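You operate a simulated robot arm through the tools that you are given. There is no shell and no other tool. Be economical: measure what you need, move in short steps, check, and stop when the job is done.

Carry out the task below with a simulated robot arm. There is one attempt and no reset: what you move stays moved.

TASK
Take the green rubbing block from the wooden top and put it in the green bin.
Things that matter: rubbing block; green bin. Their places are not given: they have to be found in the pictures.

It is judged by the outcome, as a careful person would: the job done as asked, and still so three seconds after it is handed in. It fails if anything else is knocked over, pushed out of place, dropped, spilled or broken.

THE ROBOT
A 7-joint arm with a two-finger parallel gripper, fixed in place. Base frame: the origin is at the foot of the arm, x ahead of it, y to its left, z up; the work surface is at about z = 0. Lengths are in mm, angles in degrees, forces in N, time in s.
With the tool pointing down near the work surface it reaches from about 240 to 620 mm from the base axis. Its first joint turns from -66.0 to 66.0 degrees. Payload 2.6 kg.
Tool frame: the origin (TCP) lies between the finger pads and is the grasp point; the fingertips stand 30 mm ahead of it; z points along the fingers, y is the line along which they close. The gripper opens to 94 mm. The fingers are 28 mm wide and 10 mm thick; the gripper's body (50 by 96 mm) begins 55 mm behind the TCP.
Orientation is that of the tool frame in the base frame, as a unit quaternion [w, x, y, z]. With the fingers straight down and closing along the base's y, the tool's x points along the base's -x, its y along +y and its z along -z.

THE INTERFACE
- The arm moves only by the tool move_arm. Its argument "deltas" is a list of rows, each a list of 5 numbers: the shift along the tool's x, y, z in mm, then the turn about the tool's z in rad, then the opening in per cent of the stroke, from 0 (shut) to 100 (fully open). In form: [[dx, dy, dz, spin, gripper], ...]. A call has 1 to 10 rows; each row is the pose to reach, as a shift and turn from the pose commanded when the call began, along the tool's axes at that moment. A row lasts 0.2 s, in which the tool goes at most 50 mm and 8.6 degrees; a call with a longer step from one row to the next is refused whole, and so is a gripper value outside its range. A pose out of reach is approached as far as the arm can. The call stops where the force on the tool passes 40 N (or 10 N more than at its start, if that is more) or the arm is blocked; 0.2 s more then pass. The fingers move at their own pace (about 72 mm/s each) and stop on an object; they squeeze with about 30 N. The grip force told is the motor's: it shows also when the fingers shut on nothing. Time passes only in rows, and 0.2 s behind the last, so rows that repeat a pose let the fingers close. It gives the time, the measured TCP pose, the force on the tool (base axes), the opening and the grip force at its end, in the units of the frame above (readings bear some noise).
- Cameras (640 x 400 px; columns grow to the right, rows downward): "scene" is fixed at [13.6, 415.6, 574.4]; the picture's right is [-0.93, -0.37, 0.00], its down [-0.17, 0.43, -0.89] and it looks along [0.33, -0.82, -0.46] (base axes); focal length 354 px, centre (320, 200). "wrist" rides on the gripper at [-37, 0, -58] in the tool frame; the picture's right is [0.00, -1.00, 0.00], its down [0.97, 0.00, -0.24] and it looks along [0.24, 0.00, 0.97] (tool axes); focal length 218 px, centre (320, 200).
- grab_frame(camera): a new picture of that camera. No time passes.
- probe_pixels(camera, pixels): there is no depth. For up to 12 entries [column, row, z] of the newest picture of that camera ("zoom" is the newest enlarged one), the place [x, y] in the base frame at which the ray of that pixel passes the height z, good to about 3 mm. No time passes.
- close_up(camera, box): a new picture of the part [left, top, right, bottom] of that camera's present view, enlarged. No time passes.
- finish_job(): hands the job in; it is judged then, once.

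Work in short steps. Measure before you move; look again where a grasp or a placing could have gone wrong, and mend it. You have 60 turns and 30 pictures in all, the two below and enlarged ones among them. Open the gripper and draw the arm clear of the work before you hand the job in, unless the task says otherwise; then end with one line.

The tools are called as a command line: name --pt "numbers of a row" for each row, then --argument value for the rest, lists and objects as JSON in quotes. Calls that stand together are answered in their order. move_arm: Moves the arm, as the interface text tells. Its arguments: {"type":"object","properties":{"deltas":{"type":"array"}},"required":["deltas"]} The other tools are called the same way: grab_frame (camera) takes a picture; probe_pixels (camera, pixels) gives the place at which the rays of pixels pass given heights; close_up (camera, box) takes an enlarged picture of a part of a camera's view; finish_job () hands the job in.

At the start:

```text
clock: 0.0
tcp_pos: [293.5, -305.4, 238.2]
tool_rot: [-0.001, 0.001, 1.0, 0.0]
ft_force: [0.9, -0.6, 0.5]
gripper_width: 94.2
grasp_force: 0.0
```

scene: 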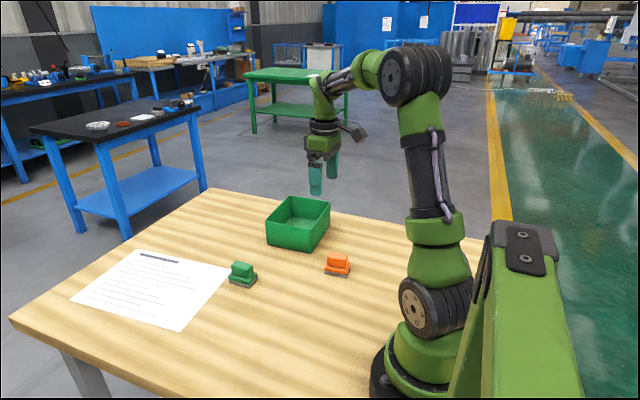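
wrist: 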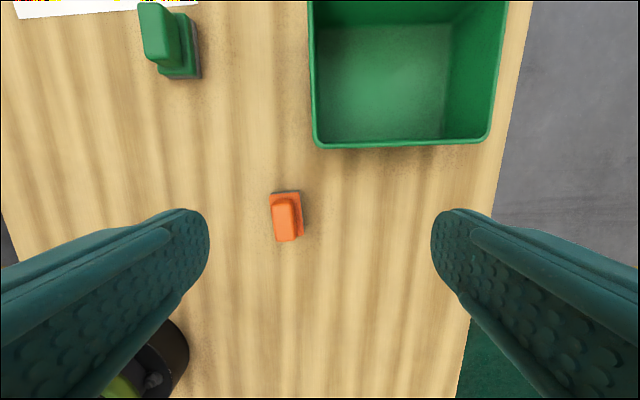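

The green block is at about scene (242,274), the bin at (298,222), with an orange block between. I enlarge both for measuring.

close_up --camera "scene" --box '[210, 180, 370, 300]'

probe_pixels --camera "wrist" --pixels '[[201, 78, 0], [160, 78, 0], [196, 15, 0], [160, 68, 40], [140, 5, 40], [318, 147, 60], [490, 137, 60], [508, 2, 60], [310, 2, 60], [286, 215, 20]]'

```text
3.33 times, centred on (290, 240) of scene
```

zoom: 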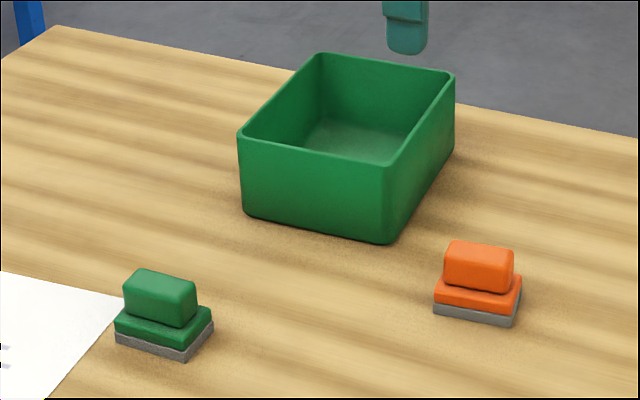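

```text
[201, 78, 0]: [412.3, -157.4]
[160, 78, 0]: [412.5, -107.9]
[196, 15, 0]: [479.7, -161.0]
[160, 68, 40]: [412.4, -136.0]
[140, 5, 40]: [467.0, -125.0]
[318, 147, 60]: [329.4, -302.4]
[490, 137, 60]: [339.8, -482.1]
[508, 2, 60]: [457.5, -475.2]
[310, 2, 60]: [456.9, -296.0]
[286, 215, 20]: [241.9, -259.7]
```

The block is a grey base, a green body and a narrower handle. I measure its edges and the bin's rim from the zoomed scene.

probe_pixels --camera "zoom" --pixels '[[116, 344, 0], [186, 361, 0], [213, 332, 0], [246, 215, 0], [388, 243, 0], [238, 137, 60], [388, 166, 60], [454, 74, 60], [320, 53, 60], [160, 285, 40], [125, 290, 35], [182, 326, 20]]'

close_up --camera "wrist" --box '[100, 0, 260, 100]'

```text
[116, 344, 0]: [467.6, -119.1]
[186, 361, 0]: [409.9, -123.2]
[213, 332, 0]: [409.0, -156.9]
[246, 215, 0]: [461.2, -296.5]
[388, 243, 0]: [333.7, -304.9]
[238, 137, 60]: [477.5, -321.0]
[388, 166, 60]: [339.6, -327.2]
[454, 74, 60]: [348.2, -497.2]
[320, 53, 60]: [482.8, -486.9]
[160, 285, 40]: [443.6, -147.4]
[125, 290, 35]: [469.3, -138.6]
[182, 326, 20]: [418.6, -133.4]
```

```text
4.00 times, centred on (180, 50) of wrist
```

zoom: 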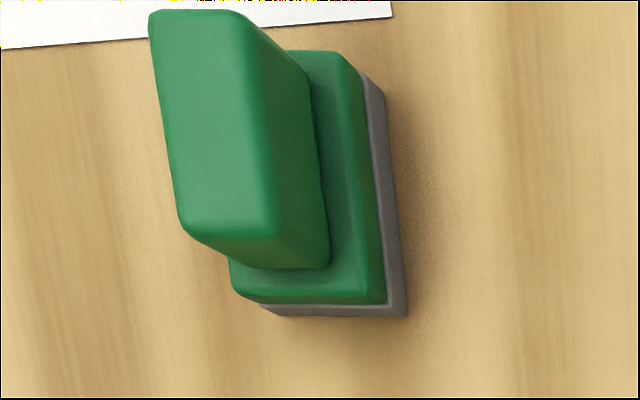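

Block base is centred about (438, -139), long axis nearly along x; the bin spans about x 338–468, y -470 to -300, rim about z 75. I move above the block at the present height.

move_arm --pt "-24 28 0 0 100" --pt "-48 56 0 0 100" --pt "-72 84 0 0 100" --pt "-96 111 0 0 100" --pt "-120 139 0 0 100" --pt "-144.5 166.4 0 0 100" --pt "-144.5 166.4 0 0 100"

grab_frame --camera "wrist"

```text
clock: 1.6
tcp_pos: [435.1, -138.9, 239.2]
tool_rot: [-0.001, -0.001, 1.0, 0.0]
ft_force: [0.2, 0.3, 0.6]
gripper_width: 93.9
grasp_force: 0.0
```

```text
25 pictures are left
```

wrist: 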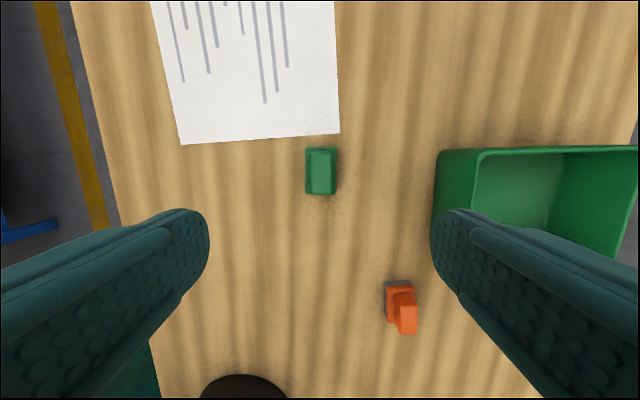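

The block lies centrally at (320,171), nearly square to the tool. I zoom to get its yaw and centre.

close_up --camera "wrist" --box '[280, 130, 360, 210]'

probe_pixels --camera "wrist" --pixels '[[306, 149, 22], [335, 148, 22], [336, 194, 22], [307, 195, 22], [438, 152, 75], [635, 147, 75], [484, 152, 75]]'

```text
5.00 times, centred on (320, 170) of wrist
```

zoom: 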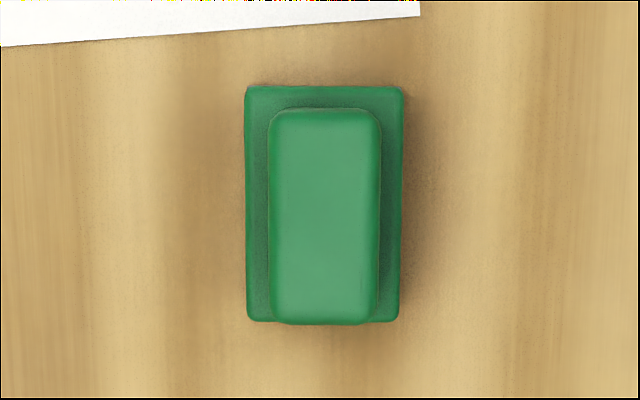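

```text
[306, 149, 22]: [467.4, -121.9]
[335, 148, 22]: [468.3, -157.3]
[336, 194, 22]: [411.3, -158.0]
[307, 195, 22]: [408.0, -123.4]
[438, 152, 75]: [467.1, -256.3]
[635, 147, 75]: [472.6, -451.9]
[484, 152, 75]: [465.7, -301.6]
```

Yaw is about zero and the centre is (439, -140). I go down in two stages with open fingers.

move_arm --pt "-1 -1 40 0 100" --pt "-1 -1 80 0 100" --pt "-1 -1 120 0 100" --pt "-1 -1 150 0 100" --pt "-1 -1 150 0 100"

grab_frame --camera "wrist"

```text
clock: 2.8
tcp_pos: [439.5, -139.3, 87.9]
tool_rot: [0.0, 0.0, 1.0, 0.0]
ft_force: [-0.8, 0.1, -0.5]
gripper_width: 94.0
grasp_force: 0.1
```

```text
23 pictures are left
```

wrist: 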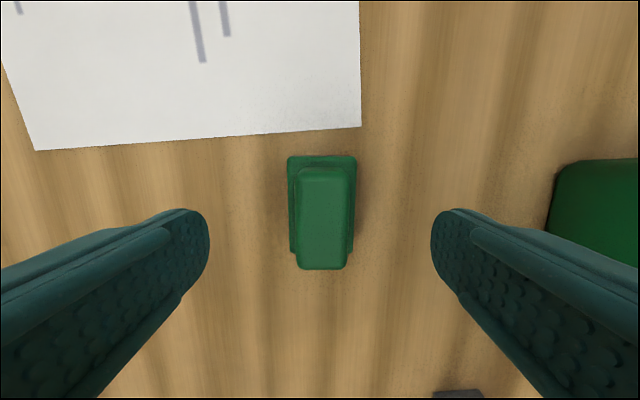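

The block is centred between the fingers. I go down to TCP z 38 (tips at 8) and close.

move_arm --pt "0 0 25 0 100" --pt "0 0 50 0 100" --pt "0 0 50 0 100" --pt "0 0 50 0 50" --pt "0 0 50 0 20" --pt "0 0 50 0 10" --pt "0 0 50 0 10" --pt "0 0 50 0 10"

```text
clock: 4.6
tcp_pos: [437.5, -140.4, 37.2]
tool_rot: [0.0, 0.0, 1.0, 0.0]
ft_force: [-0.2, -0.1, -0.4]
gripper_width: 39.3
grasp_force: 30.0
```

The fingers stopped at 39 mm with 30 N: gripped. I lift to about z 190 and look.

move_arm --pt "0 0 -10 0 10" --pt "0 0 -30 0 10" --pt "0 0 -60 0 10" --pt "0 0 -90 0 10" --pt "0 0 -120 0 10" --pt "0 0 -150 0 10" --pt "0 0 -150 0 10"

grab_frame --camera "wrist"

grab_frame --camera "scene"

```text
clock: 6.2
tcp_pos: [439.6, -139.1, 188.6]
tool_rot: [-0.001, 0.0, 1.0, -0.001]
ft_force: [-0.5, 0.1, -2.2]
gripper_width: 39.4
grasp_force: 29.5
```

```text
22 pictures are left
```

wrist: 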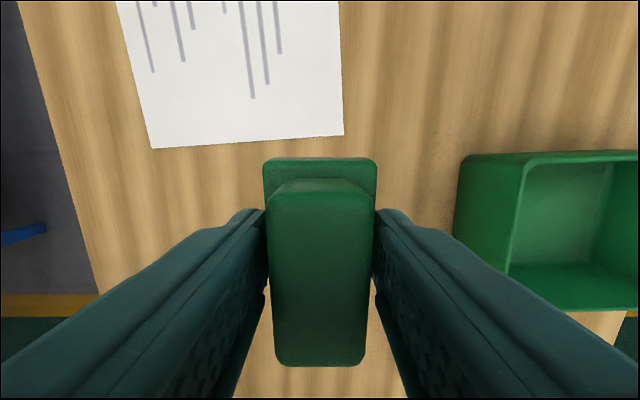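

```text
21 pictures are left
```

scene: 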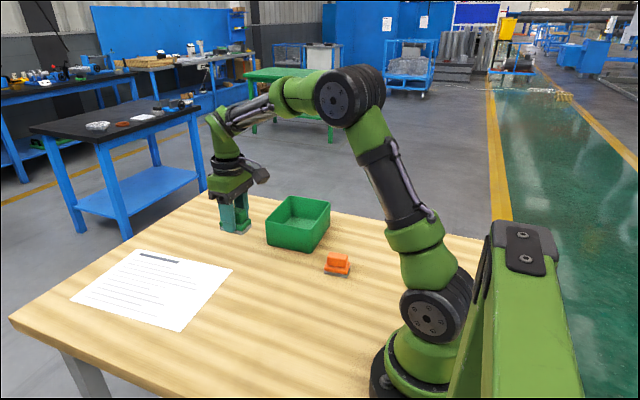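

The block is held firmly, bottom at about z 150, well above the rim. I carry it to the bin centre, about (402, -386).

move_arm --pt "5 -35 0 0 10" --pt "10 -70 0 0 10" --pt "15 -105 0 0 10" --pt "20 -140 0 0 10" --pt "26 -175 0 0 10" --pt "32 -210 0 0 10" --pt "37 -247 0 0 10" --pt "37 -247 0 0 10"

grab_frame --camera "wrist"

close_up --camera "scene" --box '[210, 140, 370, 260]'

```text
clock: 8.0
tcp_pos: [401.9, -385.1, 191.0]
tool_rot: [0.0, 0.0, 1.0, 0.0]
ft_force: [0.5, 0.7, -1.2]
gripper_width: 39.3
grasp_force: 30.1
```

```text
20 pictures are left
```

wrist: 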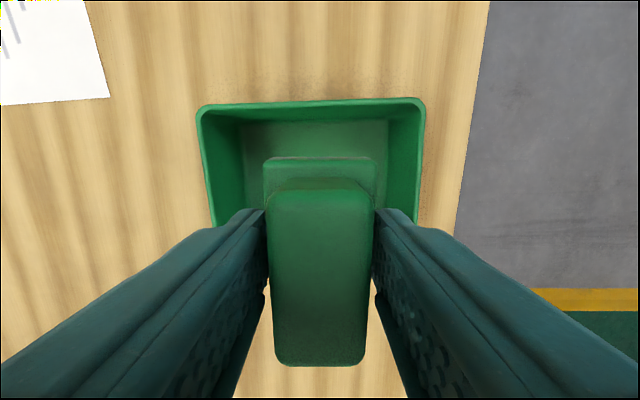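

```text
3.33 times, centred on (290, 200) of scene
```

zoom: 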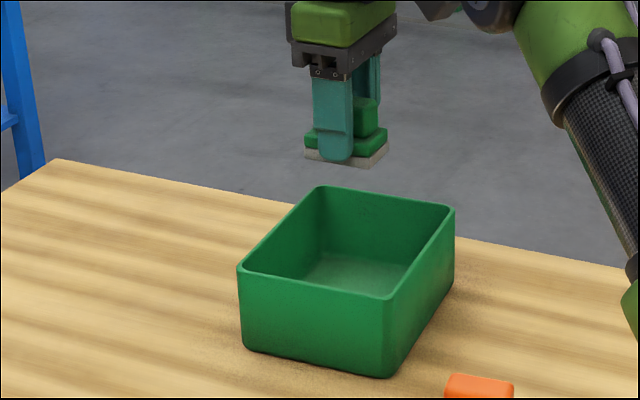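

The bin is directly below; I check its rim position from the wrist picture before lowering.

probe_pixels --camera "wrist" --pixels '[[200, 107, 75], [424, 100, 75], [211, 222, 75], [416, 222, 75], [240, 123, 5], [388, 120, 5]]'

```text
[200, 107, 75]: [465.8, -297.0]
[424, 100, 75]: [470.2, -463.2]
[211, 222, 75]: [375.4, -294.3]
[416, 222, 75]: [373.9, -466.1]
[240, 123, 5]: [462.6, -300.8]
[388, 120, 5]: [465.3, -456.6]
```

The bin centre is about (402, -380), so I shift 5 mm in y and lower until the block is just above the floor.

move_arm --pt "0 5 30 0 10" --pt "0 5 60 0 10" --pt "0 5 90 0 10" --pt "0 5 115 0 10" --pt "0 5 130 0 10" --pt "0 5 140 0 10" --pt "0 5 143 0 10" --pt "0 5 143 0 10"

close_up --camera "scene" --box '[210, 140, 370, 260]'

```text
clock: 9.8
tcp_pos: [402.1, -380.8, 45.8]
tool_rot: [0.0, 0.0, 1.0, 0.0]
ft_force: [-0.7, -0.5, -1.2]
gripper_width: 39.5
grasp_force: 29.8
```

```text
3.33 times, centred on (290, 200) of scene
```

zoom: 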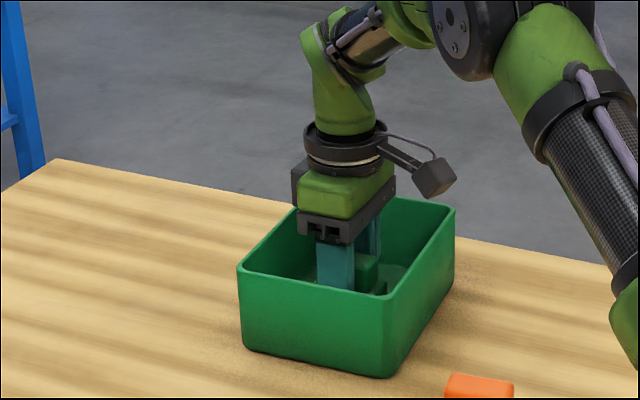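

No contact yet; the block is a few mm above the floor. I lower 3 mm, open to 70 %, and rise.

move_arm --pt "0 0 3 0 10" --pt "0 0 3 0 10" --pt "0 0 3 0 70" --pt "0 0 3 0 70" --pt "0 0 3 0 70" --pt "0 0 -30 0 70" --pt "0 0 -70 0 70" --pt "0 0 -110 0 70" --pt "0 0 -150 0 70" --pt "0 0 -150 0 70"

grab_frame --camera "wrist"

grab_frame --camera "scene"

```text
clock: 12.0
tcp_pos: [402.9, -381.4, 195.5]
tool_rot: [0.0, 0.001, 1.0, 0.0]
ft_force: [-0.2, 0.6, -0.8]
gripper_width: 65.4
grasp_force: 0.1
```

```text
17 pictures are left
```

wrist: 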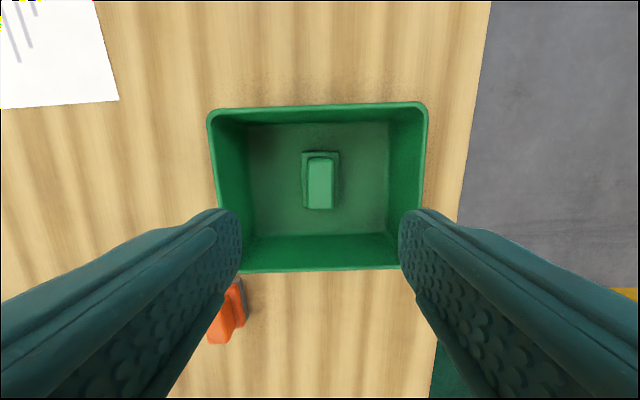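

```text
16 pictures are left
```

scene: 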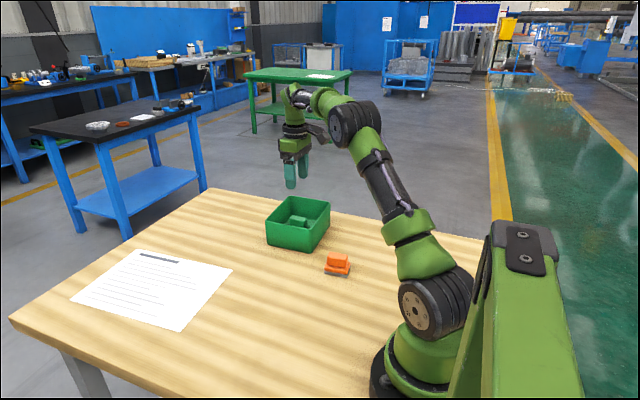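

The block stands upright on the bin's floor at wrist (320,180). The bin, paper and orange block are where they were, and the arm is clear, so I hand in.

finish_job

```text
The job is handed in.
```

The green rubbing block is in the green bin, upright on its floor, and nothing else was moved.
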